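You operate a simulated robot arm through the tools that you are given. There is no shell and no other tool. Be economical: measure what you need, move in short steps, check, and stop when the job is done.

Carry out the task below with a simulated robot arm. There is one attempt and no reset: what you move stays moved.

## Task
Pile some things up. At the end: the blue bottle is in the navy bowl; the teal book (marked "RIVERS") from the grey cover of the bed is on the navy runner of the bed, with the gold tin from there on top of it and the green block on top of that; whatever was shut is shut again. Leave all else as you found it, and nothing knocked over.

The check looks at the end state, three seconds after you hand in, the way a careful person would. Anything else that was tipped, shoved, dropped, spilled or broken makes it a failure. Lids that push on must go on centred and level and be pressed home; caps that screw on are set level and turned clockwise until they are tight.

## Robot
A 7-joint arm with a two-finger parallel gripper, fixed in place. Base frame: the origin is at the foot of the arm, x ahead of it, y to its left, z up; the work surface is at about z = 560. Lengths are in mm, angles in rad, forces in N, time in s.
With the tool pointing down near the work surface it reaches from about 120 to 600 mm from the base axis. Its first joint turns from -1.152 to 1.152 rad. Payload 2.4 kg.
The TCP is the grasp point between the finger pads, 30 mm short of the fingertips. In the tool frame z runs along the fingers and y along their closing line. Largest opening 94 mm; finger width 28, thickness 10; the body of the gripper, 50 by 96 mm, starts 55 mm behind the TCP.
Orientation is that of the tool frame in the base frame, as [roll, pitch, yaw] about the fixed x, y, z axes, in that order (R = Rz(yaw) Ry(pitch) Rx(roll)). With the fingers straight down and closing along the base's y, the tool's x points along the base's -x, its y along +y and its z along -z.

## Interface
- The arm moves only by the tool move_arm. Its argument "moves" is a list of rows, each a list of 7 numbers: the shift along the tool's x, y, z in units of 30 mm (1.0 is 30 mm), then the turn, a rotation vector about the tool's x, y, z in units of 8 degrees (1.0 is 8 degrees), then the opening, from 0 (shut) to 1 (fully open). In form: [[dx, dy, dz, rx, ry, rz, jaw], ...]. A call has 1 to 8 rows; each row shifts and turns the commanded pose from where the row before left it, along the tool's axes as they then stand. A call with a number of a shift or a turn outside -1 to 1 is refused whole. Rows are played at 5 a second. More than 50 mm and 0.15 rad between two rows, or a gripper value outside its range, and nothing of the call is played. Where a pose cannot be reached the arm comes as near as it can. A force on the tool above 40 N (or 10 N above the force at the start of the call, whichever is more), or a blocked arm, ends the call early, and 0.2 s more pass. The fingers move at their own pace (about 153 mm/s each) and stop on an object; they squeeze with about 42 N. The grip force told is the motor's: it shows also when the fingers shut on nothing. Time passes only in rows, and 0.2 s behind the last, so rows that do not move let the fingers close. It gives the time, the measured TCP pose, the force on the tool (base axes), the opening and the grip force at its end, in the units of the frame above (readings bear some noise).
- Cameras (640 x 400 px; columns grow to the right, rows downward): "scene" is fixed at [26.8, 498.1, 1408.1]; the picture's right is [-0.68, -0.73, 0.00], its down [-0.65, 0.60, -0.47] and it looks along [0.35, -0.32, -0.88] (base axes); focal length 341 px, centre (320, 200). "wrist" rides on the gripper at [76, 14, -102] in the tool frame; the picture's right is [-0.18, 0.98, 0.00], its down [-0.75, -0.14, -0.64] and it looks along [-0.63, -0.12, 0.77] (tool axes); focal length 243 px, centre (320, 200). There is no depth. A picture from a camera that has moved, and an enlarged one, comes with that camera's place and axes in the base frame and with its lens.
- capture(camera): a new picture of that camera. The clock stands still meanwhile.
- close_up(camera, box): a new picture of the part [left, top, right, bottom] of that camera's present view, enlarged. The clock stands still meanwhile.
- finish_job(): hands the job in; it is judged then, once.

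Work in short steps. Places have to be worked out from the pictures, the camera data and where the tool is seen: move nearer, look again, correct. Check each grasp and each placing, and mend what went wrong. You have 120 turns and 68 pictures in all, those below and enlarged ones among them. Open the gripper and draw the arm clear of the work before you hand the job in, unless the task says otherwise; then end with one line.

The tools are called as name(argument=value, ...) on one line, values as JSON. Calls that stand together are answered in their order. move_arm: Moves the arm, as the interface text tells. Its arguments: {"type":"object","properties":{"moves":{"type":"array","items":{"type":"array","items":{"type":"number"}}}},"required":["moves"]} The other tools are called the same way: capture (camera) takes a picture; close_up (camera, box) takes an enlarged picture of a part of a camera's view; finish_job () hands the job in.

At the start:

```text
time_s: 0.0
eef_pos: [351.0, 162.4, 867.7]
tcp_rot: [-3.141, 0.0, 3.14]
contact_force: [0.3, 0.4, 0.0]
opening: 93.9
grip_force: 0.0
```

scene: 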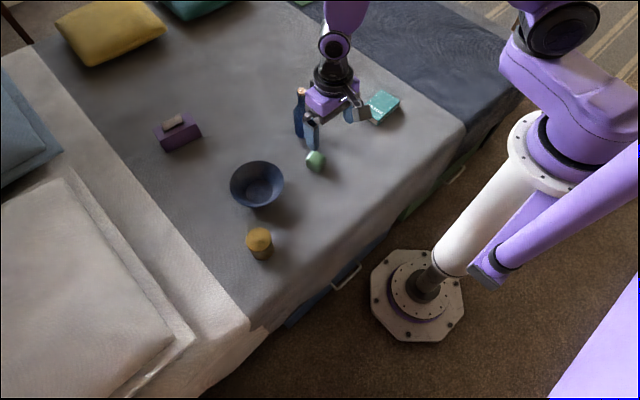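
wrist: 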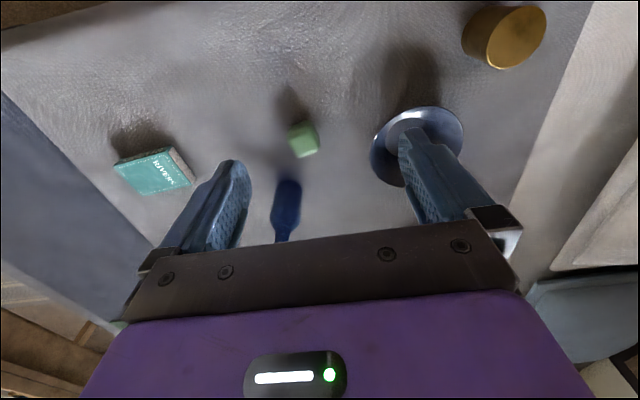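

I'll start by looking closer at the objects in the scene view and taking a detail of the wrist view.

close_up(camera="scene", box=[220, 70, 420, 270])

close_up(camera="wrist", box=[80, 0, 560, 300])

close_up(camera="scene", box=[280, 0, 540, 260])

```text
2.00 times, centred on (320, 170) of scene
camera zoom: at [26.8, 498.1, 1408.1], right [-0.68, -0.73, 0.0], down [-0.65, 0.6, -0.47], along [0.35, -0.32, -0.88], focal length 682 px, centre (320, 260)
```

zoom: 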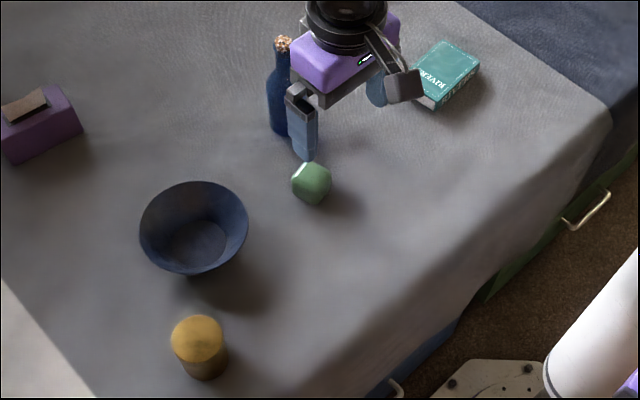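

```text
1.33 times, centred on (320, 150) of wrist
camera zoom: at [275.2, 178.2, 972.4], right [0.18, 0.98, 0.0], down [0.75, -0.14, 0.64], along [0.63, -0.12, -0.77], focal length 324 px, centre (320, 267)
```

zoom: 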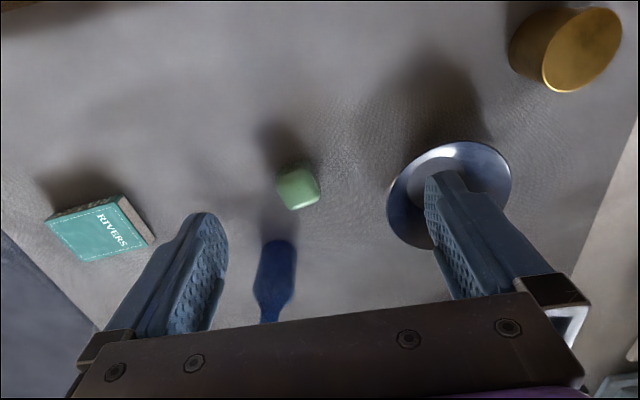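

```text
1.54 times, centred on (410, 130) of scene
camera zoom: at [26.8, 498.1, 1408.1], right [-0.68, -0.73, 0.0], down [-0.65, 0.6, -0.47], along [0.35, -0.32, -0.88], focal length 525 px, centre (182, 308)
```

zoom: 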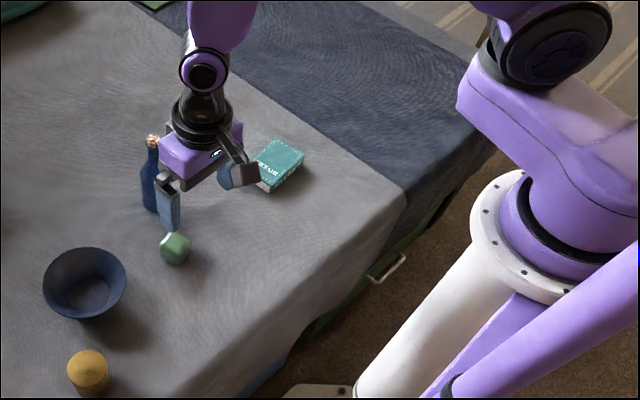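

The book is near (473,-180), the tin near (352,398), the block near (460,117), the bottle near (572,64), and the bowl near (498,300). The runner starts near y≈-345. First I'll travel toward the book, staying high.

move_arm(moves=[[-0.2, -1, 0.3, 0, 0, 0, 1], [-0.2, -1, 0.3, 0, 0, 0, 1], [-0.2, -1, 0.3, 0, 0, 0, 1], [-0.2, -1, 0.3, 0, 0, 0, 1], [-0.2, -1, 0.3, 0, 0, 0, 1], [-0.2, -1, 0.3, 0, 0, 0, 1], [-0.2, -1, 0.3, 0, 0, 0, 1], [-0.2, -1, 0.3, 0, 0, 0, 1]])

move_arm(moves=[[-0.4, -1, 0.4, 0, 0, 0, 1], [-0.4, -1, 0.4, 0, 0, 0, 1], [-0.4, -1, 0.4, 0, 0, 0, 1], [-0.4, -0.3, 0.2, 0, 0, 0, 1]])

capture(camera="wrist")

capture(camera="scene")

```text
time_s: 1.8
eef_pos: [399.8, -77.4, 796.0]
tcp_rot: [3.14, 0.001, -3.14]
contact_force: [-0.7, 0.2, 0.1]
opening: 93.9
grip_force: 0.0
```

```text
time_s: 2.8
eef_pos: [447.8, -176.6, 754.6]
tcp_rot: [3.141, -0.001, -3.138]
contact_force: [0.0, -0.8, -0.3]
opening: 94.0
grip_force: 0.2
```

```text
62 pictures are left
camera wrist: at [371.3, -161.1, 858.3], right [0.18, 0.98, 0.0], down [0.75, -0.14, 0.64], along [0.63, -0.12, -0.77], focal length 243 px, centre (320, 200)
```

wrist: 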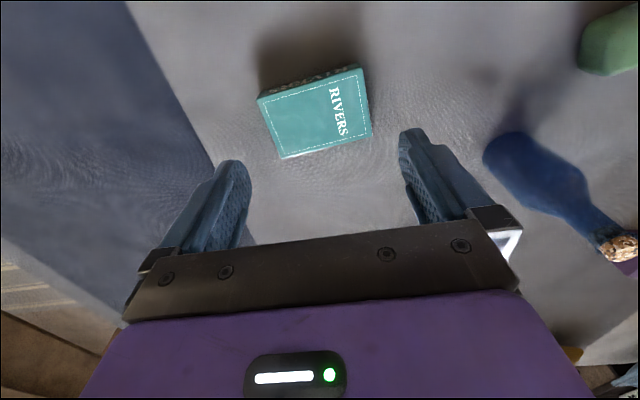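

```text
61 pictures are left
```

scene: 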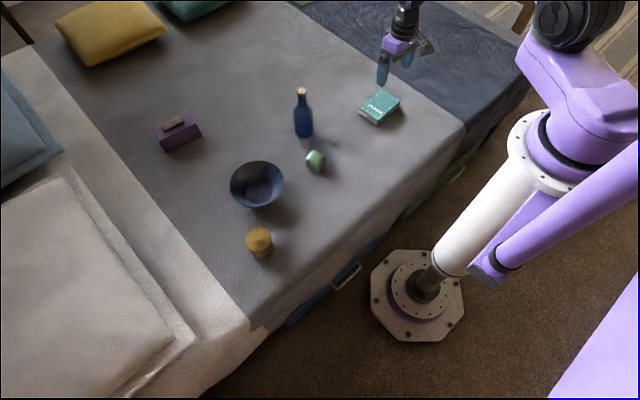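

The book's top is about 114 × 77 mm, with the long side near y and turned about +4.5°. Its centre is near (475,-185). I'll turn the gripper about 85° so the fingers close across the short side.

move_arm(moves=[[0, 0, 0, 0, 0, 1, 1], [0, 0, 0, 0, 0, 1, 1], [0, 0, 0, 0, 0, 1, 1], [0, 0, 0, 0, 0, 1, 1], [0, 0, 0, 0, 0, 1, 1], [0, 0, 0, 0, 0, 1, 1]])

move_arm(moves=[[0, 0, 0, 0, 0, 1, 1], [0, 0, 0, 0, 0, 1, 1], [0, 0, 0, 0, 0, 1, 1], [0, 0, 0, 0, 0, 1, 1], [0, 0, 0, 0, 0, 0.7, 1], [-0.3, 0.9, 0, 0, 0, 0, 1], [0, 0, 1, 0, 0, 0, 1], [0, 0, 1, 0, 0, 0, 1]])

capture(camera="wrist")

```text
time_s: 4.2
eef_pos: [448.0, -174.7, 754.7]
tcp_rot: [3.141, 0.001, 2.301]
contact_force: [0.1, 0.7, -0.1]
opening: 94.1
grip_force: 0.1
```

```text
time_s: 6.0
eef_pos: [476.8, -181.9, 694.2]
tcp_rot: [3.14, 0.0, 1.648]
contact_force: [-1.0, 0.6, -0.4]
opening: 94.0
grip_force: 0.1
```

```text
60 pictures are left
camera wrist: at [484.1, -104.8, 797.7], right [0.99, -0.11, 0.0], down [-0.08, -0.76, 0.64], along [-0.07, -0.64, -0.77], focal length 243 px, centre (320, 200)
```

wrist: 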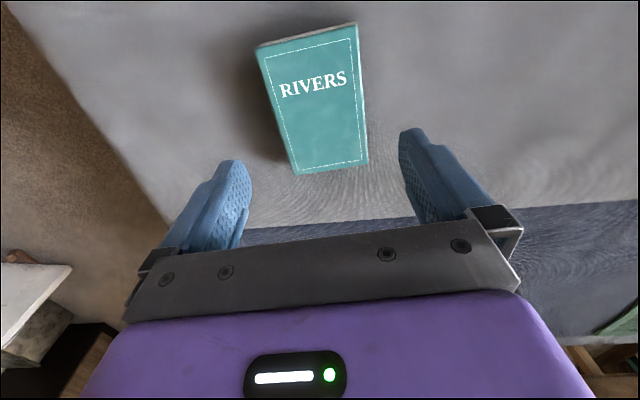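

The book centre computes to about (476,-183), and the fingers are aligned with it. I'll descend 60 mm and check the clearance.

move_arm(moves=[[0, 0, 1, 0, 0, 0, 1], [0, 0, 1, 0, 0, 0, 1]])

capture(camera="wrist")

close_up(camera="scene", box=[320, 40, 440, 160])

```text
time_s: 6.6
eef_pos: [474.5, -182.0, 634.4]
tcp_rot: [3.141, 0.0, 1.648]
contact_force: [0.5, -0.2, 0.1]
opening: 94.0
grip_force: 0.1
```

```text
59 pictures are left
camera wrist: at [483.1, -104.7, 738.0], right [0.99, -0.11, 0.0], down [-0.08, -0.76, 0.64], along [-0.07, -0.64, -0.77], focal length 243 px, centre (320, 200)
```

wrist: 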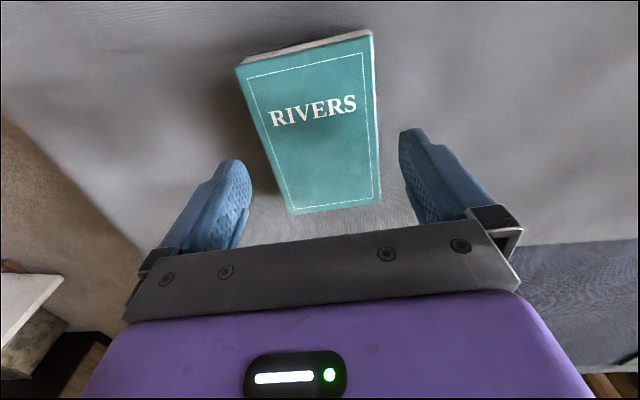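

```text
3.33 times, centred on (380, 100) of scene
camera zoom: at [26.8, 498.1, 1408.1], right [-0.68, -0.73, 0.0], down [-0.65, 0.6, -0.47], along [0.35, -0.32, -0.88], focal length 1137 px, centre (120, 533)
```

zoom: 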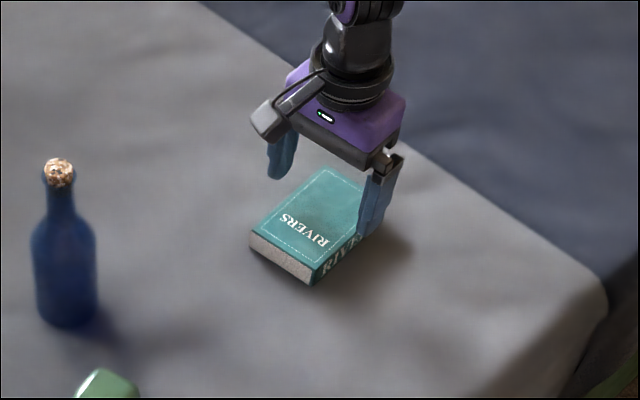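

The geometry is consistent, with the book top at z≈585 and centred at (475,-183). I'll descend to z≈595 and close.

move_arm(moves=[[0, 0.03, 0.7, 0, 0, 0, 1], [0, 0, 0.6, 0, 0, 0, 1]])

move_arm(moves=[[0, 0, 0, 0, 0, 0, 0.6], [0, 0, 0, 0, 0, 0, 0.6], [0, 0, 0, 0, 0, 0, 0.6]])

close_up(camera="scene", box=[320, 40, 440, 160])

```text
time_s: 7.2
eef_pos: [475.0, -183.7, 594.7]
tcp_rot: [-3.141, -0.001, 1.647]
contact_force: [-0.1, -0.3, -0.4]
opening: 94.1
grip_force: 0.0
```

```text
time_s: 8.0
eef_pos: [475.3, -183.2, 594.7]
tcp_rot: [3.141, 0.0, 1.648]
contact_force: [0.1, -0.4, -0.7]
opening: 77.2
grip_force: 42.1
```

```text
3.33 times, centred on (380, 100) of scene
camera zoom: at [26.8, 498.1, 1408.1], right [-0.68, -0.73, 0.0], down [-0.65, 0.6, -0.47], along [0.35, -0.32, -0.88], focal length 1137 px, centre (120, 533)
```

zoom: 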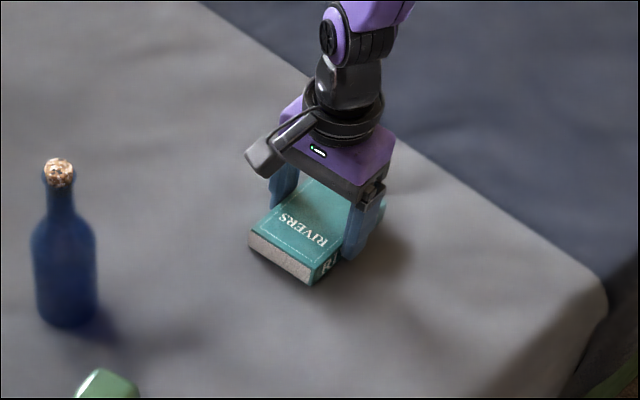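

The book is held at 77 mm opening. I'll lift it 60 mm and move toward the runner, whose border I put at y≈-340, aiming for about (360,-425).

move_arm(moves=[[0, 0, -0.5, 0, 0, 0, 0.6], [0, 0, -1, 0, 0, 0, 0.6], [0, 0, -0.5, 0, 0, 0, 0.6]])

move_arm(moves=[[-0.8, -0.5, 0, 0, 0, 0, 0.6], [-1, -0.56, 0, 0, 0, 0, 0.6], [-1, -0.56, 0, 0, 0, 0, 0.6], [-1, -0.56, 0, 0, 0, 0, 0.6], [-1, -0.56, 0, 0, 0, 0, 0.6], [-1, -0.56, 0, 0, 0, 0, 0.6], [-1, -0.56, 0, 0, 0, 0, 0.6], [-0.8, -0.5, 0, 0, 0, 0, 0.6]])

capture(camera="wrist")

close_up(camera="scene", box=[370, 20, 530, 180])

```text
time_s: 8.8
eef_pos: [475.7, -182.7, 656.1]
tcp_rot: [-3.141, 0.001, 1.65]
contact_force: [0.1, 0.6, -1.0]
opening: 77.2
grip_force: 41.8
```

```text
time_s: 10.6
eef_pos: [364.6, -420.2, 655.2]
tcp_rot: [-3.142, 0.0, 1.649]
contact_force: [0.3, -1.0, -1.7]
opening: 77.4
grip_force: 42.5
```

```text
56 pictures are left
camera wrist: at [372.1, -342.1, 759.4], right [0.99, -0.11, 0.0], down [-0.08, -0.76, 0.64], along [-0.07, -0.64, -0.77], focal length 243 px, centre (320, 200)
```

wrist: 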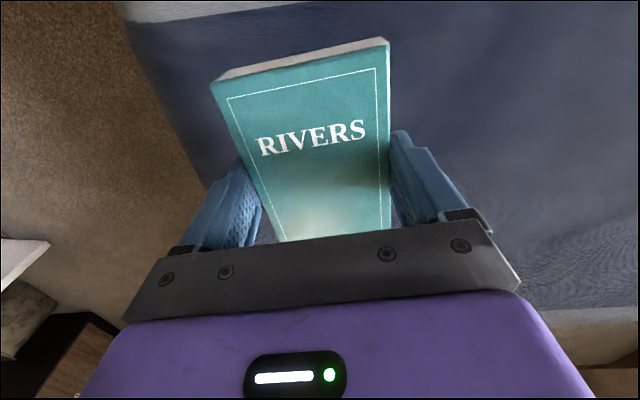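

```text
2.50 times, centred on (450, 100) of scene
camera zoom: at [26.8, 498.1, 1408.1], right [-0.68, -0.73, 0.0], down [-0.65, 0.6, -0.47], along [0.35, -0.32, -0.88], focal length 853 px, centre (-5, 450)
```

zoom: 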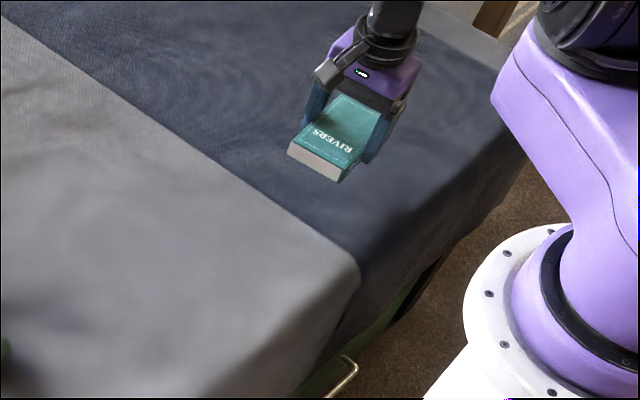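

The book would sit clear of the border (y≈-343). I'll lower it to just above the earlier grasp height, then creep down watching the force.

move_arm(moves=[[-0.15, 0, 0.9, 0, 0, 0, 0.6], [0, 0, 0.8, 0, 0, 0, 0.6]])

move_arm(moves=[[0, 0, 0.1, 0, 0, 0, 0.6], [0, 0, 0, 0, 0, 0, 0.6]])

move_arm(moves=[[0, 0, 0.1, 0, 0, 0, 0.6], [0, 0, 0, 0, 0, 0, 0.6]])

```text
time_s: 11.2
eef_pos: [364.4, -425.2, 605.3]
tcp_rot: [-3.141, 0.001, 1.649]
contact_force: [0.2, 1.0, -1.3]
opening: 77.4
grip_force: 41.9
```

```text
time_s: 11.8
eef_pos: [363.3, -424.0, 601.5]
tcp_rot: [-3.141, 0.001, 1.648]
contact_force: [0.7, 0.2, -2.4]
opening: 76.9
grip_force: 42.1
```

```text
time_s: 12.4
eef_pos: [364.1, -424.9, 598.0]
tcp_rot: [-3.141, 0.0, 1.647]
contact_force: [0.5, 0.2, -1.1]
opening: 77.2
grip_force: 42.0
```

No contact yet, so I'll keep creeping down.

move_arm(moves=[[0, 0, 0.07, 0, 0, 0, 0.6], [0, 0, 0, 0, 0, 0, 0.6]])

move_arm(moves=[[0, 0, 0.07, 0, 0, 0, 0.6], [0, 0, 0, 0, 0, 0, 0.6]])

```text
time_s: 13.0
eef_pos: [363.5, -424.1, 596.9]
tcp_rot: [-3.141, 0.001, 1.649]
contact_force: [-5.5, 7.3, 17.7]
opening: 77.4
grip_force: 42.0
```

```text
time_s: 13.4
eef_pos: [363.5, -424.4, 597.1]
tcp_rot: [3.141, 0.001, 1.651]
contact_force: [-1.0, 0.6, 6.1]
opening: 77.4
grip_force: 42.2
stopped in row 1: the force on the tool passed its limit (the readings are from after the stop); the commanded pose is now the measured one
```

The book is in contact with the runner. I'll release it and rise.

move_arm(moves=[[0, 0, 0, 0, 0, 0, 1], [0, 0, 0, 0, 0, 0, 1], [0, 0, -0.5, 0, 0, 0, 1], [0, 0, -1, 0, 0, 0, 1], [0, 0, -1, 0, 0, 0, 1], [0, 0, -1, 0, 0, 0, 1], [0, 0, -1, 0, 0, 0, 1], [0, 0, -1, 0, 0, 0, 1]])

capture(camera="wrist")

close_up(camera="scene", box=[370, 20, 530, 180])

```text
time_s: 15.2
eef_pos: [363.3, -426.3, 761.7]
tcp_rot: [-3.139, -0.001, 1.65]
contact_force: [0.5, 0.3, -0.1]
opening: 93.9
grip_force: 0.2
```

```text
54 pictures are left
camera wrist: at [372.9, -347.2, 865.5], right [0.99, -0.11, 0.0], down [-0.08, -0.76, 0.64], along [-0.07, -0.64, -0.77], focal length 243 px, centre (320, 200)
```

wrist: 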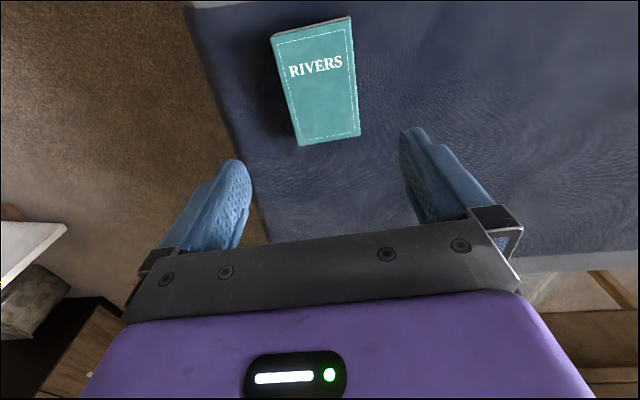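

```text
2.50 times, centred on (450, 100) of scene
camera zoom: at [26.8, 498.1, 1408.1], right [-0.68, -0.73, 0.0], down [-0.65, 0.6, -0.47], along [0.35, -0.32, -0.88], focal length 853 px, centre (-5, 450)
```

zoom: 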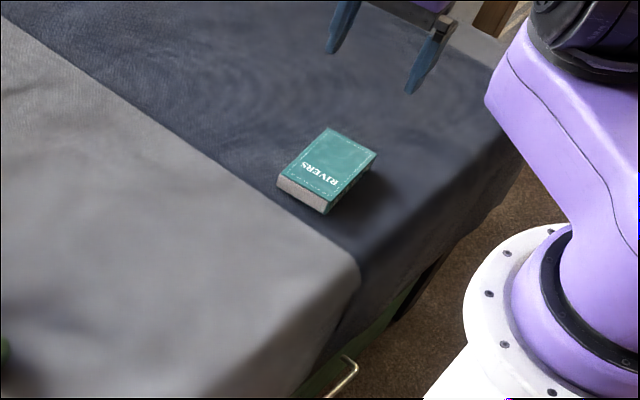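

The book is flat on the runner, centred near (363,-424). Now I'll travel to the tin's side at this height.

move_arm(moves=[[1, 0.08, -0.1, 0, 0, 0, 1], [1, 0.08, -0.1, 0, 0, 0, 1], [1, 0.08, -0.1, 0, 0, 0, 1], [1, 0.08, -0.1, 0, 0, 0, 1], [1, 0.08, -0.1, 0, 0, 0, 1], [1, 0.08, -0.1, 0, 0, 0, 1], [1, 0.08, 0, 0, 0, 0, 1], [1, 0.08, 0, 0, 0, 0, 1]])

move_arm(moves=[[1, 0.08, 0, 0, 0, 0, 1], [1, 0.08, 0, 0, 0, 0, 1], [1, 0.08, 0, 0, 0, 0, 1], [1, 0.08, 0, 0, 0, 0, 1], [1, 0.08, 0, 0, 0, 0, 1], [1, 0.08, 0, 0, 0, 0, 1], [1, 0.08, 0, 0, 0, 0, 1], [1, 0.08, 0, 0, 0, 0, 1]])

move_arm(moves=[[1, 0.08, 0, 0, 0, 0, 1], [1, 0.08, 0, 0, 0, 0, 1], [1, 0.08, 0, 0, 0, 0, 1], [1, 0.08, 0, 0, 0, 0, 1], [1, 0.08, 0, 0, 0, 0, 1], [1, 0.08, 0, 0, 0, 0, 1], [1, 0.08, 0, 0, 0, 0, 1], [1, 0.08, 0, 0, 0, 0, 1]])

move_arm(moves=[[0, 0, 0, 0, 0, -1, 1], [0, 0, 0, 0, 0, -1, 1], [0, 0, 0, 0, 0, -1, 1], [0, 0, 0, 0, 0, -1, 1], [0, 0, 0, 0, 0, -1, 1], [0, 0, 0, 0, 0, -1, 1], [0, 0, 0, 0, 0, -1, 1], [0, 0, 0, 0, 0, -1, 1]])

move_arm(moves=[[0, 0, 0, 0, 0, -1, 1], [0, 0, 0, 0, 0, -1, 1], [0, 0, 0, 0, 0, -0.68, 1], [0, 1, 0, 0, 0, 0, 1], [0, 1, 0, 0, 0, 0, 1], [0, 0.5, 0, 0, 0, 0, 1]])

capture(camera="wrist")

close_up(camera="scene", box=[200, 140, 360, 300])

```text
time_s: 17.0
eef_pos: [366.0, -184.5, 780.2]
tcp_rot: [3.14, 0.0, 1.647]
contact_force: [0.4, -0.3, -0.2]
opening: 94.1
grip_force: 0.1
```

```text
time_s: 18.8
eef_pos: [365.6, 56.4, 779.5]
tcp_rot: [-3.141, -0.002, 1.646]
contact_force: [0.8, -0.1, 0.4]
opening: 94.2
grip_force: 0.1
```

```text
time_s: 20.6
eef_pos: [363.2, 296.1, 778.3]
tcp_rot: [-3.139, -0.001, 1.647]
contact_force: [0.0, 0.0, -0.8]
opening: 94.4
grip_force: 0.1
```

```text
time_s: 22.4
eef_pos: [365.4, 296.5, 779.5]
tcp_rot: [3.141, -0.001, 2.767]
contact_force: [-0.4, 0.0, 0.4]
opening: 93.8
grip_force: 0.0
```

```text
time_s: 23.8
eef_pos: [366.3, 372.4, 780.0]
tcp_rot: [3.14, -0.002, 3.141]
contact_force: [0.2, 0.4, 1.0]
opening: 94.1
grip_force: 0.0
```

```text
52 pictures are left
camera wrist: at [289.5, 386.9, 884.3], right [0.19, 0.98, 0.0], down [0.75, -0.14, 0.64], along [0.63, -0.12, -0.77], focal length 243 px, centre (320, 200)
```

wrist: 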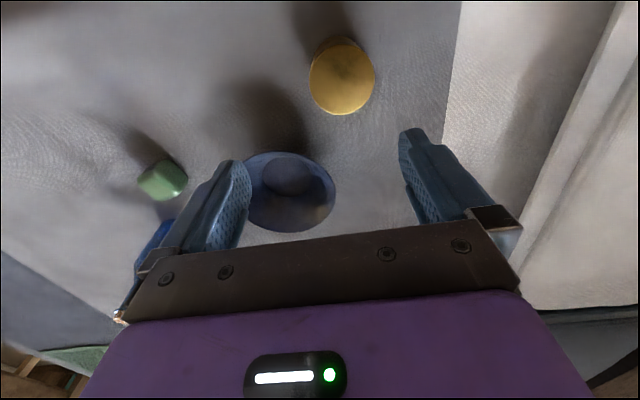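

```text
2.50 times, centred on (280, 220) of scene
camera zoom: at [26.8, 498.1, 1408.1], right [-0.68, -0.73, 0.0], down [-0.65, 0.6, -0.47], along [0.35, -0.32, -0.88], focal length 853 px, centre (420, 150)
```

zoom: 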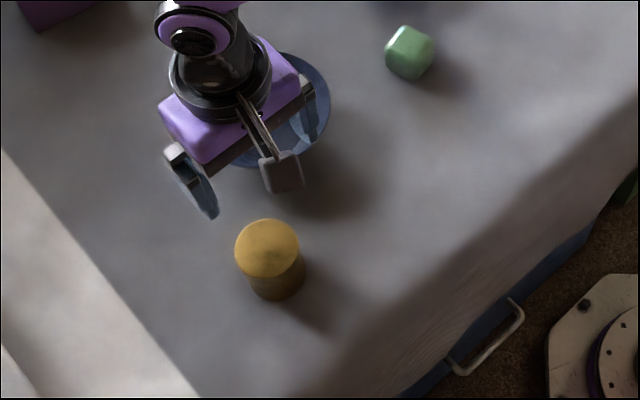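

The tin's top centre computes to about (359,397) at z≈618, with a diameter of about 66. I'll move above it and descend partway.

move_arm(moves=[[0.23, 0.84, 0, 0, 0, 0, 1], [0, 0, 1, 0, 0, 0, 1], [0, 0, 1, 0, 0, 0, 1], [0, 0, 1, 0, 0, 0, 1]])

capture(camera="wrist")

```text
time_s: 24.8
eef_pos: [358.2, 397.3, 690.8]
tcp_rot: [3.14, -0.001, 3.139]
contact_force: [0.6, -0.5, 0.0]
opening: 93.9
grip_force: 0.2
```

```text
50 pictures are left
camera wrist: at [282.7, 412.4, 794.6], right [0.19, 0.98, 0.0], down [0.75, -0.14, 0.64], along [0.63, -0.12, -0.77], focal length 243 px, centre (320, 200)
```

wrist: 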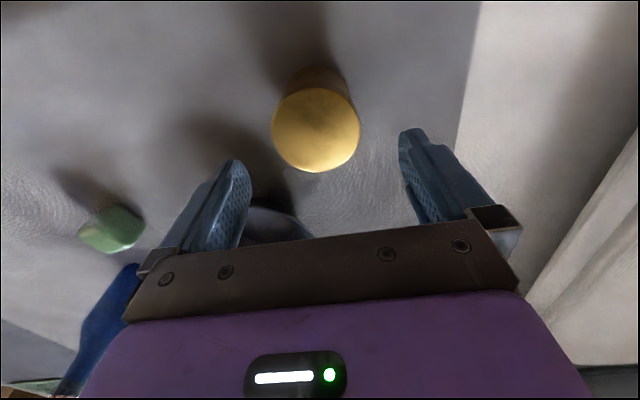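

The tin centre is now about (359.5,395). I'll make a small correction, descend to z≈597 and close.

move_arm(moves=[[-0.03, -0.07, 0, 0, 0, 0, 1], [0, 0, 1, 0, 0, 0, 1], [0, 0, 1, 0, 0, 0, 1], [0, 0, 1, 0, 0, 0, 1], [0, 0, 0.1, 0, 0, 0, 1]])

move_arm(moves=[[0, 0, 0, 0, 0, 0, 0.6], [0, 0, 0, 0, 0, 0, 0.55], [0, 0, 0, 0, 0, 0, 0.55], [0, 0, 0, 0, 0, 0, 0.55]])

close_up(camera="scene", box=[200, 140, 360, 300])

```text
time_s: 26.0
eef_pos: [359.8, 395.6, 596.6]
tcp_rot: [3.139, 0.001, 3.139]
contact_force: [0.6, -0.1, -0.2]
opening: 94.2
grip_force: 0.1
```

```text
time_s: 27.0
eef_pos: [359.5, 396.1, 598.0]
tcp_rot: [3.141, -0.001, 3.139]
contact_force: [0.3, -0.4, 0.0]
opening: 64.5
grip_force: 41.9
```

```text
2.50 times, centred on (280, 220) of scene
camera zoom: at [26.8, 498.1, 1408.1], right [-0.68, -0.73, 0.0], down [-0.65, 0.6, -0.47], along [0.35, -0.32, -0.88], focal length 853 px, centre (420, 150)
```

zoom: 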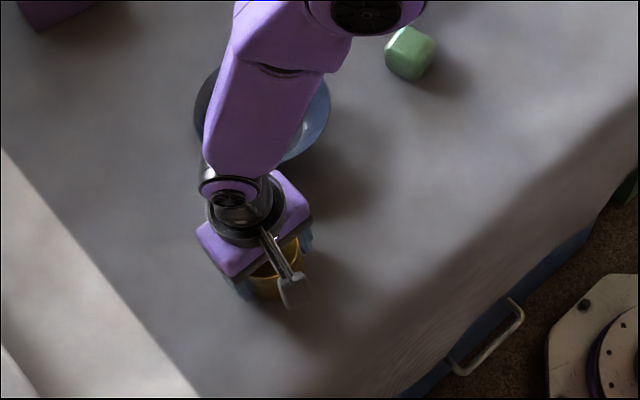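

The tin is held at 64.5 mm. I'll lift it and carry it along y to the book.

move_arm(moves=[[0, 0, -0.5, 0, 0, 0, 0.55], [0, 0, -1, 0, 0, 0, 0.55], [0, 0, -1, 0, 0, 0, 0.55], [0, 0, -1, 0, 0, 0, 0.55], [0, -0.5, -0.8, 0, 0, 0, 0.55], [0, -1, 0, 0, 0, 0, 0.55], [0, -1, 0, 0, 0, 0, 0.55], [0, -1, 0, 0, 0, 0, 0.55]])

move_arm(moves=[[0, -1, 0, 0, 0, 0, 0.55], [0, -1, 0, 0, 0, 0, 0.55], [0, -1, 0, 0, 0, 0, 0.55], [0, -1, 0, 0, 0, 0, 0.55], [0, -1, 0, 0, 0, 0, 0.55], [0, -1, 0, 0, 0, 0, 0.55], [0, -1, 0, 0, 0, 0, 0.55], [0, -1, 0, 0, 0, 0, 0.55]])

move_arm(moves=[[0, -1, 0, 0, 0, 0, 0.55], [0, -1, 0, 0, 0, 0, 0.55], [0, -1, 0, 0, 0, 0, 0.55], [0, -1, 0, 0, 0, 0, 0.55], [0, -1, 0, 0, 0, 0, 0.55], [0, -1, 0, 0, 0, 0, 0.55], [0, -1, 0, 0, 0, 0, 0.55], [0, -1, 0, 0, 0, 0, 0.55]])

move_arm(moves=[[0, -1, 0, 0, 0, 0, 0.55], [0, -1, 0, 0, 0, 0, 0.55], [0, -1, 0, 0, 0, 0, 0.55], [0, -1, 0, 0, 0, 0, 0.55], [0, -1, 0, 0, 0, 0, 0.55], [0, -1, 0, 0, 0, 0, 0.55], [0, -1, 0, 0, 0, 0, 0.55], [0, -0.6, 0, 0, 0, 0, 0.55]])

capture(camera="wrist")

close_up(camera="scene", box=[370, 20, 530, 180])

```text
time_s: 28.8
eef_pos: [360.2, 290.6, 727.2]
tcp_rot: [3.14, -0.001, 3.14]
contact_force: [-0.3, -0.9, -1.1]
opening: 64.3
grip_force: 41.8
```

```text
time_s: 30.6
eef_pos: [357.8, 50.3, 726.6]
tcp_rot: [3.14, -0.002, -3.141]
contact_force: [-0.2, 0.1, -0.1]
opening: 64.3
grip_force: 41.8
```

```text
time_s: 32.4
eef_pos: [358.5, -189.7, 726.1]
tcp_rot: [3.14, 0.001, 3.141]
contact_force: [0.5, 0.5, 0.1]
opening: 64.0
grip_force: 41.3
```

```text
time_s: 34.2
eef_pos: [358.8, -418.2, 724.7]
tcp_rot: [3.139, -0.002, 3.14]
contact_force: [-0.2, 0.3, -1.9]
opening: 64.1
grip_force: 41.9
```

```text
48 pictures are left
camera wrist: at [282.9, -403.1, 829.5], right [0.19, 0.98, 0.0], down [0.75, -0.14, 0.64], along [0.63, -0.12, -0.77], focal length 243 px, centre (320, 200)
```

wrist: 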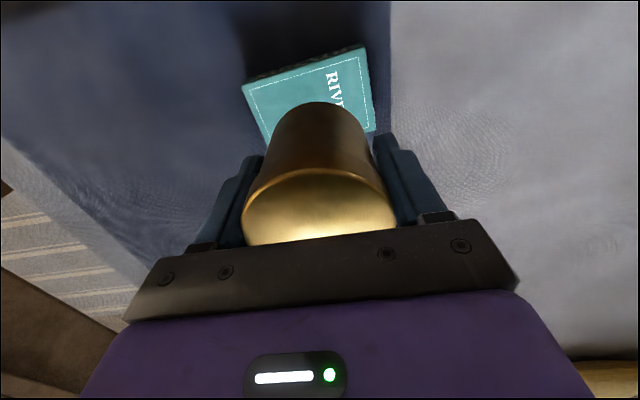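

```text
2.50 times, centred on (450, 100) of scene
camera zoom: at [26.8, 498.1, 1408.1], right [-0.68, -0.73, 0.0], down [-0.65, 0.6, -0.47], along [0.35, -0.32, -0.88], focal length 853 px, centre (-5, 450)
```

zoom: 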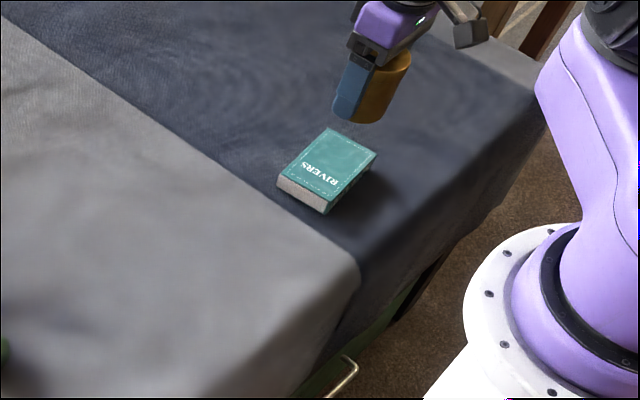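

The tin hangs above the book. I'll centre on (363.5,-424) and lower to just above the expected contact height of about 625.

move_arm(moves=[[-0.16, -0.2, 1, 0, 0, 0, 0.55], [0, 0, 1, 0, 0, 0, 0.55], [0, 0, 0.9, 0, 0, 0, 0.55], [0, 0, 0.15, 0, 0, 0, 0.55], [0, 0, 0, 0, 0, 0, 0.55]])

move_arm(moves=[[0, 0, 0.08, 0, 0, 0, 0.55], [0, 0, 0, 0, 0, 0, 0.55]])

move_arm(moves=[[0, 0, 0.06, 0, 0, 0, 0.55], [0, 0, 0, 0, 0, 0, 0.55]])

```text
time_s: 35.4
eef_pos: [361.9, -423.6, 634.5]
tcp_rot: [-3.14, -0.001, 3.141]
contact_force: [-0.3, 0.1, -0.9]
opening: 63.9
grip_force: 42.1
```

```text
time_s: 36.0
eef_pos: [362.8, -423.6, 631.8]
tcp_rot: [3.141, -0.002, 3.14]
contact_force: [-0.5, -0.9, -1.7]
opening: 64.0
grip_force: 42.0
```

```text
time_s: 36.6
eef_pos: [363.7, -423.5, 630.4]
tcp_rot: [3.141, -0.002, 3.141]
contact_force: [0.8, -0.6, -0.9]
opening: 63.7
grip_force: 41.5
```

No contact yet, so I'll continue in 2 mm steps.

move_arm(moves=[[0, 0, 0.07, 0, 0, 0, 0.55], [0, 0, 0, 0, 0, 0, 0.55]])

move_arm(moves=[[0, 0, 0.06, 0, 0, 0, 0.55], [0, 0, 0, 0, 0, 0, 0.55]])

```text
time_s: 37.2
eef_pos: [362.9, -423.1, 627.8]
tcp_rot: [3.139, -0.003, 3.14]
contact_force: [-0.2, 0.5, -1.3]
opening: 63.8
grip_force: 42.1
```

```text
time_s: 37.8
eef_pos: [363.0, -424.8, 625.6]
tcp_rot: [3.14, 0.0, 3.139]
contact_force: [-0.4, -0.4, -0.8]
opening: 63.8
grip_force: 42.5
```

Still free, so I'll go on.

move_arm(moves=[[0, 0, 0.05, 0, 0, 0, 0.55], [0, 0, 0, 0, 0, 0, 0.55]])

close_up(camera="scene", box=[400, 60, 480, 140])

```text
time_s: 38.4
eef_pos: [363.7, -423.3, 625.4]
tcp_rot: [3.141, 0.0, 3.14]
contact_force: [-3.6, 4.6, 18.7]
opening: 63.7
grip_force: 42.2
```

```text
5.00 times, centred on (440, 100) of scene
camera zoom: at [26.5, 498.4, 1408.0], right [-0.68, -0.73, 0.0], down [-0.64, 0.6, -0.47], along [0.35, -0.32, -0.88], focal length 1705 px, centre (-280, 700)
```

zoom: 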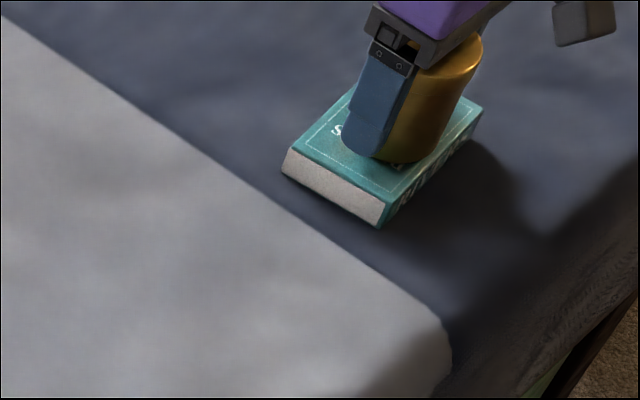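

The tin is seated on the book with clear contact. I'll release it and rise straight up.

move_arm(moves=[[0, 0, 0, 0, 0, 0, 1], [0, 0, 0, 0, 0, 0, 1], [0, 0, -0.5, 0, 0, 0, 1], [0, 0, -1, 0, 0, 0, 1], [0, 0, -1, 0, 0, 0, 1], [0, 0, -1, 0, 0, 0, 1], [0, 0, -1, 0, 0, 0, 1], [0, 0, -1, 0, 0, 0, 1]])

capture(camera="wrist")

close_up(camera="scene", box=[400, 60, 480, 140])

```text
time_s: 40.2
eef_pos: [364.9, -423.6, 789.4]
tcp_rot: [3.14, -0.003, -3.141]
contact_force: [0.6, 0.3, -0.3]
opening: 94.2
grip_force: 0.1
```

```text
45 pictures are left
camera wrist: at [288.7, -409.3, 893.5], right [0.18, 0.98, 0.0], down [0.75, -0.14, 0.64], along [0.63, -0.12, -0.77], focal length 243 px, centre (320, 200)
```

wrist: 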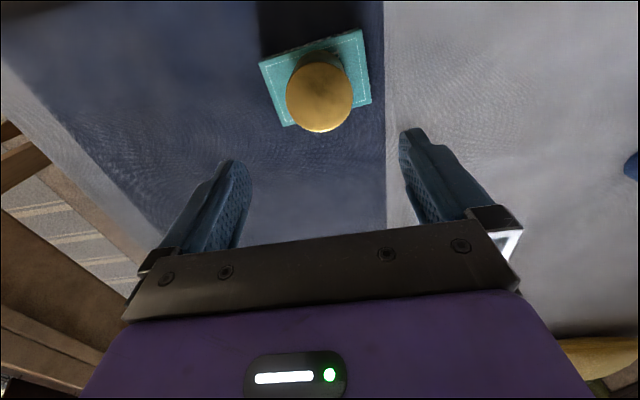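

```text
5.00 times, centred on (440, 100) of scene
camera zoom: at [26.8, 498.1, 1408.1], right [-0.68, -0.73, 0.0], down [-0.65, 0.6, -0.47], along [0.35, -0.32, -0.88], focal length 1705 px, centre (-280, 700)
```

zoom: 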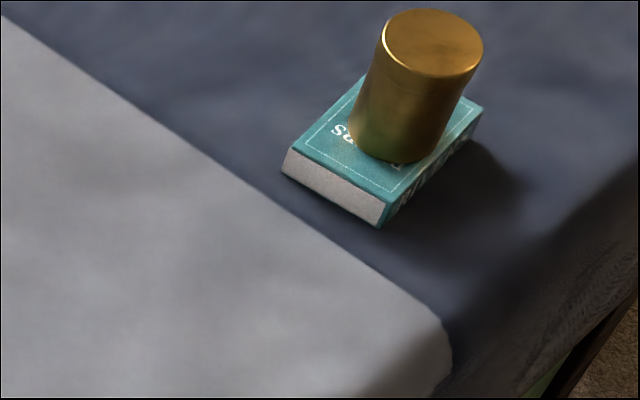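

The stack is good so far, with the tin top at z≈647 centred at (363,-424). Now I'll go to the green block near (460,117).

move_arm(moves=[[0, 1, 0, 0, 0, 0, 1], [0, 1, 0, 0, 0, 0, 1], [0, 1, 0, 0, 0, 0, 1], [0, 1, 0, 0, 0, 0, 1], [0, 1, 0, 0, 0, 0, 1], [0, 1, 0, 0, 0, 0, 1], [0, 1, 0, 0, 0, 0, 1], [0, 1, 0, 0, 0, 0, 1]])

move_arm(moves=[[-0.3, 1, 0, 0, 0, 0, 1], [-0.3, 1, 0, 0, 0, 0, 1], [-0.3, 1, 0, 0, 0, 0, 1], [-0.3, 1, 0, 0, 0, 0, 1], [-0.3, 1, 0, 0, 0, 0, 1], [-0.3, 1, 0, 0, 0, 0, 1], [-0.3, 1, 0, 0, 0, 0, 1], [-0.3, 1, 0, 0, 0, 0, 1]])

move_arm(moves=[[-0.3, 1, 0.3, 0, 0, 0, 1], [0, 1, 0.5, 0, 0, 0, 1], [0, 0, 0.5, 0, 0, 0, 1]])

capture(camera="wrist")

close_up(camera="scene", box=[270, 80, 370, 180])

```text
time_s: 42.0
eef_pos: [363.6, -183.1, 789.9]
tcp_rot: [3.14, 0.002, 3.138]
contact_force: [0.1, 0.1, 0.5]
opening: 94.3
grip_force: 0.1
```

```text
time_s: 43.8
eef_pos: [436.1, 56.7, 789.8]
tcp_rot: [3.14, -0.002, 3.14]
contact_force: [0.8, 0.2, 0.0]
opening: 93.9
grip_force: 0.0
```

```text
time_s: 44.6
eef_pos: [445.7, 116.4, 751.4]
tcp_rot: [3.139, -0.002, 3.139]
contact_force: [0.4, -0.4, -0.3]
opening: 93.9
grip_force: 0.1
```

```text
43 pictures are left
camera wrist: at [369.8, 131.6, 854.6], right [0.19, 0.98, 0.0], down [0.75, -0.14, 0.64], along [0.63, -0.12, -0.77], focal length 243 px, centre (320, 200)
```

wrist: 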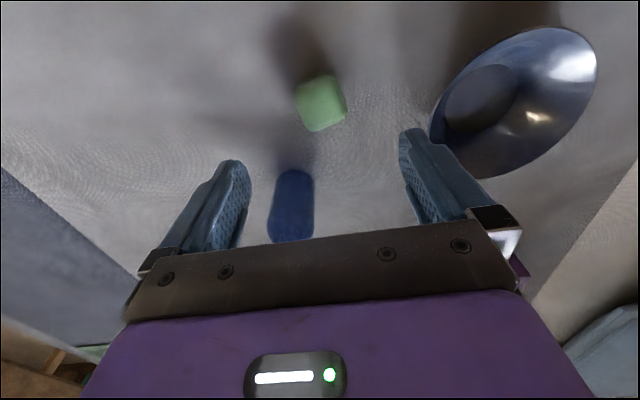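

```text
4.00 times, centred on (320, 130) of scene
camera zoom: at [26.7, 498.1, 1408.1], right [-0.68, -0.73, 0.0], down [-0.65, 0.6, -0.47], along [0.35, -0.32, -0.88], focal length 1364 px, centre (320, 480)
```

zoom: 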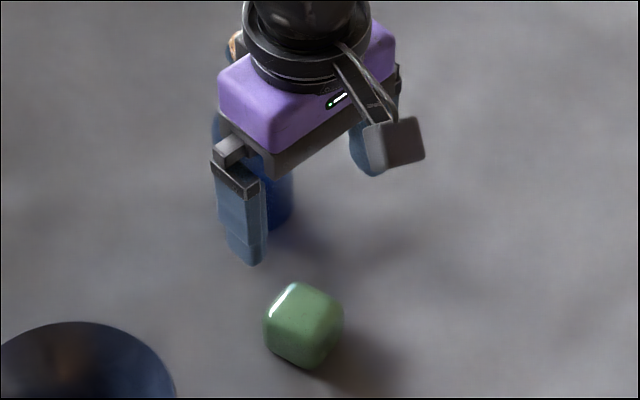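

The block is near (457,120). I'll take a sharper crop for its orientation.

close_up(camera="wrist", box=[260, 50, 380, 150])

```text
4.00 times, centred on (320, 100) of wrist
camera zoom: at [369.8, 131.6, 854.6], right [0.19, 0.98, 0.0], down [0.75, -0.14, 0.64], along [0.63, -0.12, -0.77], focal length 970 px, centre (320, 600)
```

zoom: 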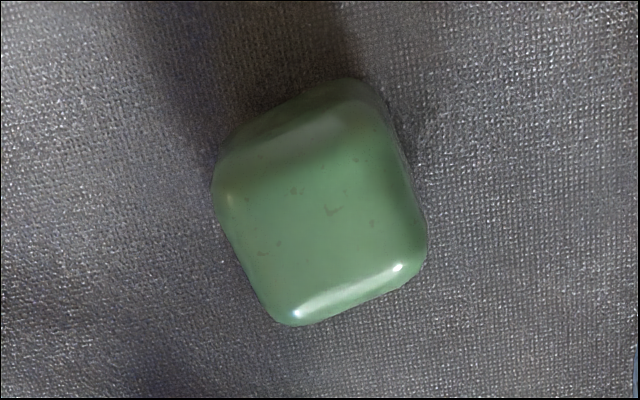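

It is a rounded cube of about 40 mm, turned about 12° CCW and centred near (457,119). I'll align, descend partway and look.

move_arm(moves=[[-0.38, 0.07, 0, 0, 0, 0, 1], [0, 0, 1, 0, 0, -0.75, 1], [0, 0, 1, 0, 0, -0.75, 1], [0, 0, 1, 0, 0, 0, 1]])

capture(camera="wrist")

```text
time_s: 45.6
eef_pos: [457.0, 118.2, 660.2]
tcp_rot: [3.14, 0.0, -2.933]
contact_force: [0.2, -0.7, -0.5]
opening: 94.0
grip_force: 0.1
```

```text
40 pictures are left
camera wrist: at [379.4, 117.4, 764.3], right [-0.02, 1.0, 0.0], down [0.77, 0.02, 0.64], along [0.64, 0.02, -0.77], focal length 243 px, centre (320, 200)
```

wrist: 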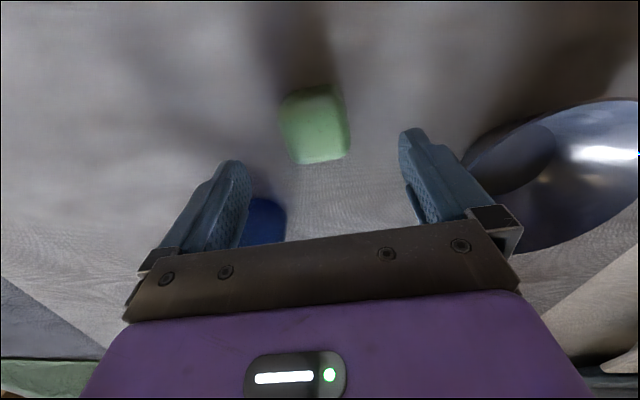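

The block is aligned with the tool axes and its centre is about (454,118.5). I'll descend to z≈592 and grip.

move_arm(moves=[[0.1, 0, 1, 0, 0, 0, 1], [0, 0, 1, 0, 0, 0, 1], [0, 0, 0.27, 0, 0, 0, 1]])

move_arm(moves=[[0, 0, 0, 0, 0, 0, 0.6], [0, 0, 0, 0, 0, 0, 0.3], [0, 0, 0, 0, 0, 0, 0.3], [0, 0, 0, 0, 0, 0, 0.3]])

close_up(camera="scene", box=[250, 80, 370, 200])

```text
time_s: 46.4
eef_pos: [453.1, 117.4, 591.6]
tcp_rot: [3.139, -0.001, -2.934]
contact_force: [0.0, -0.9, -0.1]
opening: 94.0
grip_force: 0.1
```

```text
time_s: 47.4
eef_pos: [453.8, 117.5, 591.9]
tcp_rot: [3.14, 0.0, -2.933]
contact_force: [1.2, -1.9, 1.0]
opening: 54.0
grip_force: 42.3
```

```text
3.33 times, centred on (310, 140) of scene
camera zoom: at [26.7, 498.0, 1408.1], right [-0.68, -0.73, 0.0], down [-0.65, 0.6, -0.47], along [0.35, -0.32, -0.88], focal length 1137 px, centre (353, 400)
```

zoom: 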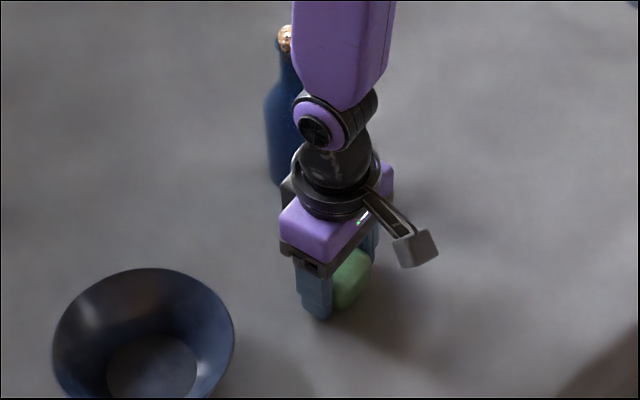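

The opening is 54 mm, more than I expected, so I'll check how the block sits in the jaws.

close_up(camera="wrist", box=[200, 80, 440, 250])

```text
2.35 times, centred on (320, 165) of wrist
camera zoom: at [376.0, 116.7, 696.6], right [-0.02, 1.0, 0.0], down [0.77, 0.02, 0.64], along [0.64, 0.02, -0.77], focal length 571 px, centre (320, 282)
```

zoom: 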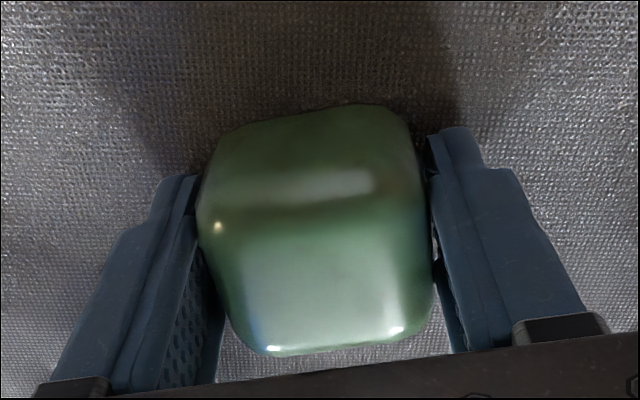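

The block is squarely gripped; it is simply about 54 mm wide and rounded. I'll lift it and carry it above the tin.

move_arm(moves=[[0, 0, -0.5, 0, 0, 0, 0.3], [0, 0, -1, 0, 0, 0, 0.3], [0, 0, -1, 0, 0, 0, 0.3], [0, 0, -1, 0, 0, 0, 0.3], [0, 0, -1, 0, 0, 0, 0.3], [0, 0, -1, 0, 0, 0, 0.3]])

move_arm(moves=[[0.372, -0.946, 0, 0, 0, 0, 0.3], [0.372, -0.946, 0, 0, 0, 0, 0.3], [0.372, -0.946, 0, 0, 0, 0, 0.3], [0.372, -0.946, 0, 0, 0, 0, 0.3], [0.372, -0.946, 0, 0, 0, 0, 0.3], [0.372, -0.946, 0, 0, 0, 0, 0.3], [0.372, -0.946, 0, 0, 0, 0, 0.3], [0.372, -0.946, 0, 0, 0, 0, 0.3]])

move_arm(moves=[[0.372, -0.946, 0, 0, 0, 0, 0.3], [0.372, -0.946, 0, 0, 0, 0, 0.3], [0.372, -0.946, 0, 0, 0, 0, 0.3], [0.372, -0.946, 0, 0, 0, 0, 0.3], [0.372, -0.946, 0, 0, 0, 0, 0.3], [0.372, -0.946, 0, 0, 0, 0, 0.3], [0.372, -0.946, 0, 0, 0, 0, 0.3], [0.372, -0.946, 0, 0, 0, 0, 0.3]])

move_arm(moves=[[0.372, -0.946, 0, 0, 0, 0, 0.3], [0.372, -0.946, 0, 0, 0, 0, 0.3], [0, 0, 0, 0, 0, 0, 0.3]])

capture(camera="wrist")

close_up(camera="scene", box=[390, 30, 490, 130])

```text
time_s: 48.8
eef_pos: [453.3, 118.3, 756.9]
tcp_rot: [3.139, -0.002, -2.933]
contact_force: [-0.6, 0.1, -2.9]
opening: 54.0
grip_force: 41.9
```

```text
time_s: 50.6
eef_pos: [412.3, -122.2, 757.8]
tcp_rot: [3.139, -0.001, -2.935]
contact_force: [0.1, -0.1, -2.8]
opening: 54.1
grip_force: 41.8
```

```text
time_s: 52.4
eef_pos: [371.7, -364.2, 757.3]
tcp_rot: [3.139, -0.001, -2.932]
contact_force: [0.5, 0.3, -3.6]
opening: 54.0
grip_force: 42.1
```

```text
time_s: 53.2
eef_pos: [361.8, -422.4, 755.8]
tcp_rot: [3.14, -0.002, -2.933]
contact_force: [0.3, -1.2, -2.4]
opening: 53.8
grip_force: 42.0
```

```text
37 pictures are left
camera wrist: at [284.8, -424.4, 860.8], right [-0.02, 1.0, 0.0], down [0.77, 0.02, 0.64], along [0.64, 0.02, -0.77], focal length 243 px, centre (320, 200)
```

wrist: 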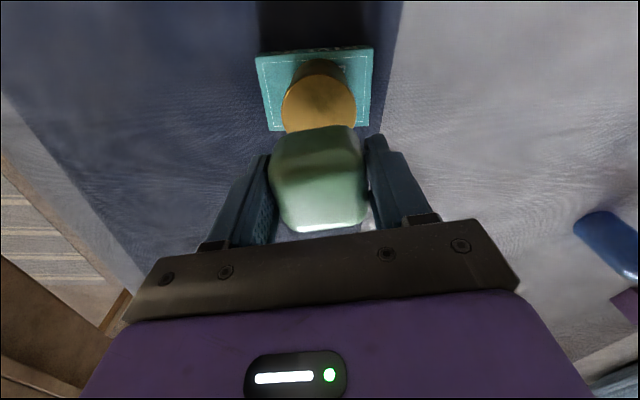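

```text
4.00 times, centred on (440, 80) of scene
camera zoom: at [26.8, 498.0, 1408.1], right [-0.68, -0.73, 0.0], down [-0.65, 0.6, -0.47], along [0.35, -0.32, -0.88], focal length 1364 px, centre (-160, 680)
```

zoom: 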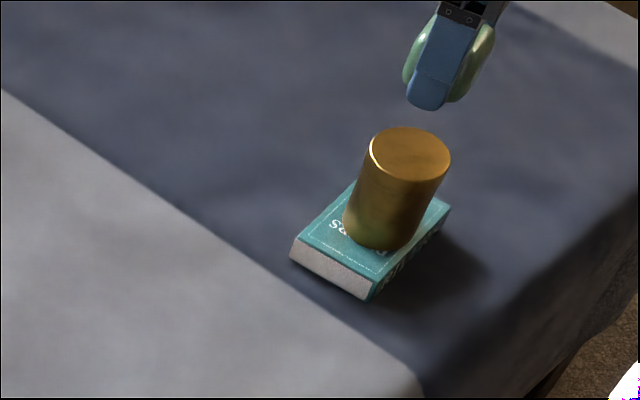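

The block is above the tin. I'll fine-centre it and lower to just above the expected contact height of about 678.

move_arm(moves=[[-0.04, -0.06, 1, 0, 0, 0, 0.3], [0, 0, 1, 0, 0, 0, 0.3], [0, 0, 0.2, 0, 0, 0, 0.3], [0, 0, 0, 0, 0, 0, 0.3]])

close_up(camera="scene", box=[400, 40, 480, 120])

```text
time_s: 54.2
eef_pos: [365.5, -427.3, 694.3]
tcp_rot: [-3.14, 0.0, -2.933]
contact_force: [-3.3, 5.2, 32.6]
opening: 54.4
grip_force: 42.3
```

```text
5.00 times, centred on (440, 80) of scene
camera zoom: at [26.3, 498.6, 1407.9], right [-0.68, -0.73, 0.0], down [-0.64, 0.6, -0.47], along [0.35, -0.32, -0.88], focal length 1705 px, centre (-280, 800)
```

zoom: 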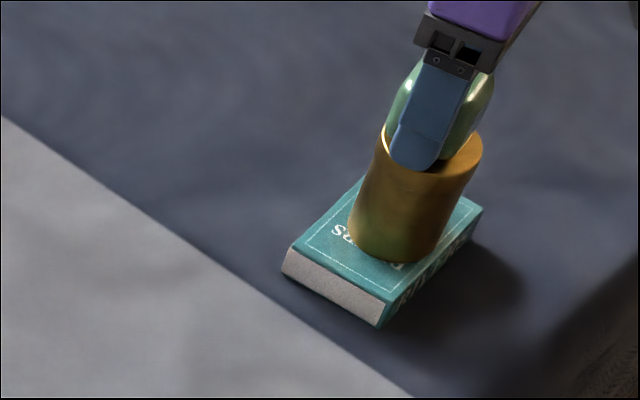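

Contact came early, so the tin is taller than I thought (top ≈662). I'll back up 4 mm, recheck the pose and view the alignment.

move_arm(moves=[[0, 0, -0.15, 0, 0, 0, 0.3], [0, 0, -0.2, 0, 0, 0, 0.3], [0, 0, 0, 0, 0, 0, 0.3]])

capture(camera="wrist")

close_up(camera="scene", box=[400, 40, 480, 120])

```text
time_s: 55.0
eef_pos: [363.1, -425.0, 701.8]
tcp_rot: [3.14, 0.0, -2.933]
contact_force: [-0.4, 0.6, -2.4]
opening: 54.0
grip_force: 41.8
```

```text
34 pictures are left
camera wrist: at [286.0, -426.2, 805.8], right [-0.02, 1.0, 0.0], down [0.77, 0.02, 0.64], along [0.64, 0.02, -0.77], focal length 243 px, centre (320, 200)
```

wrist: 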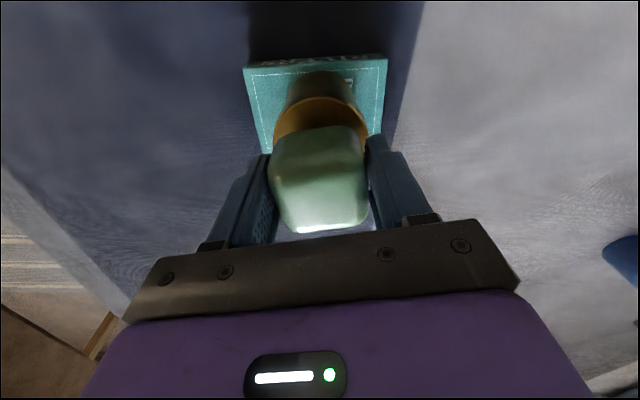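

```text
5.00 times, centred on (440, 80) of scene
camera zoom: at [26.8, 498.0, 1408.1], right [-0.68, -0.73, 0.0], down [-0.65, 0.6, -0.47], along [0.35, -0.32, -0.88], focal length 1705 px, centre (-280, 800)
```

zoom: 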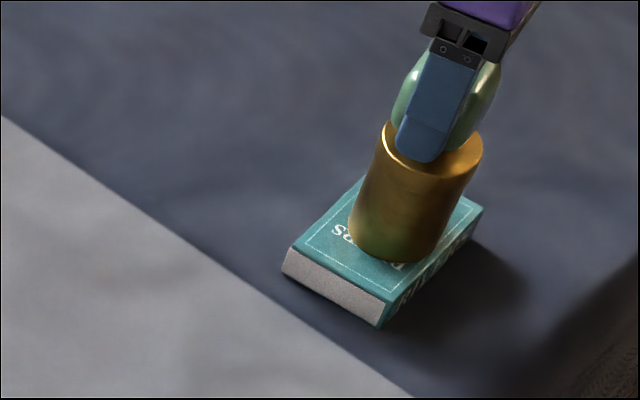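

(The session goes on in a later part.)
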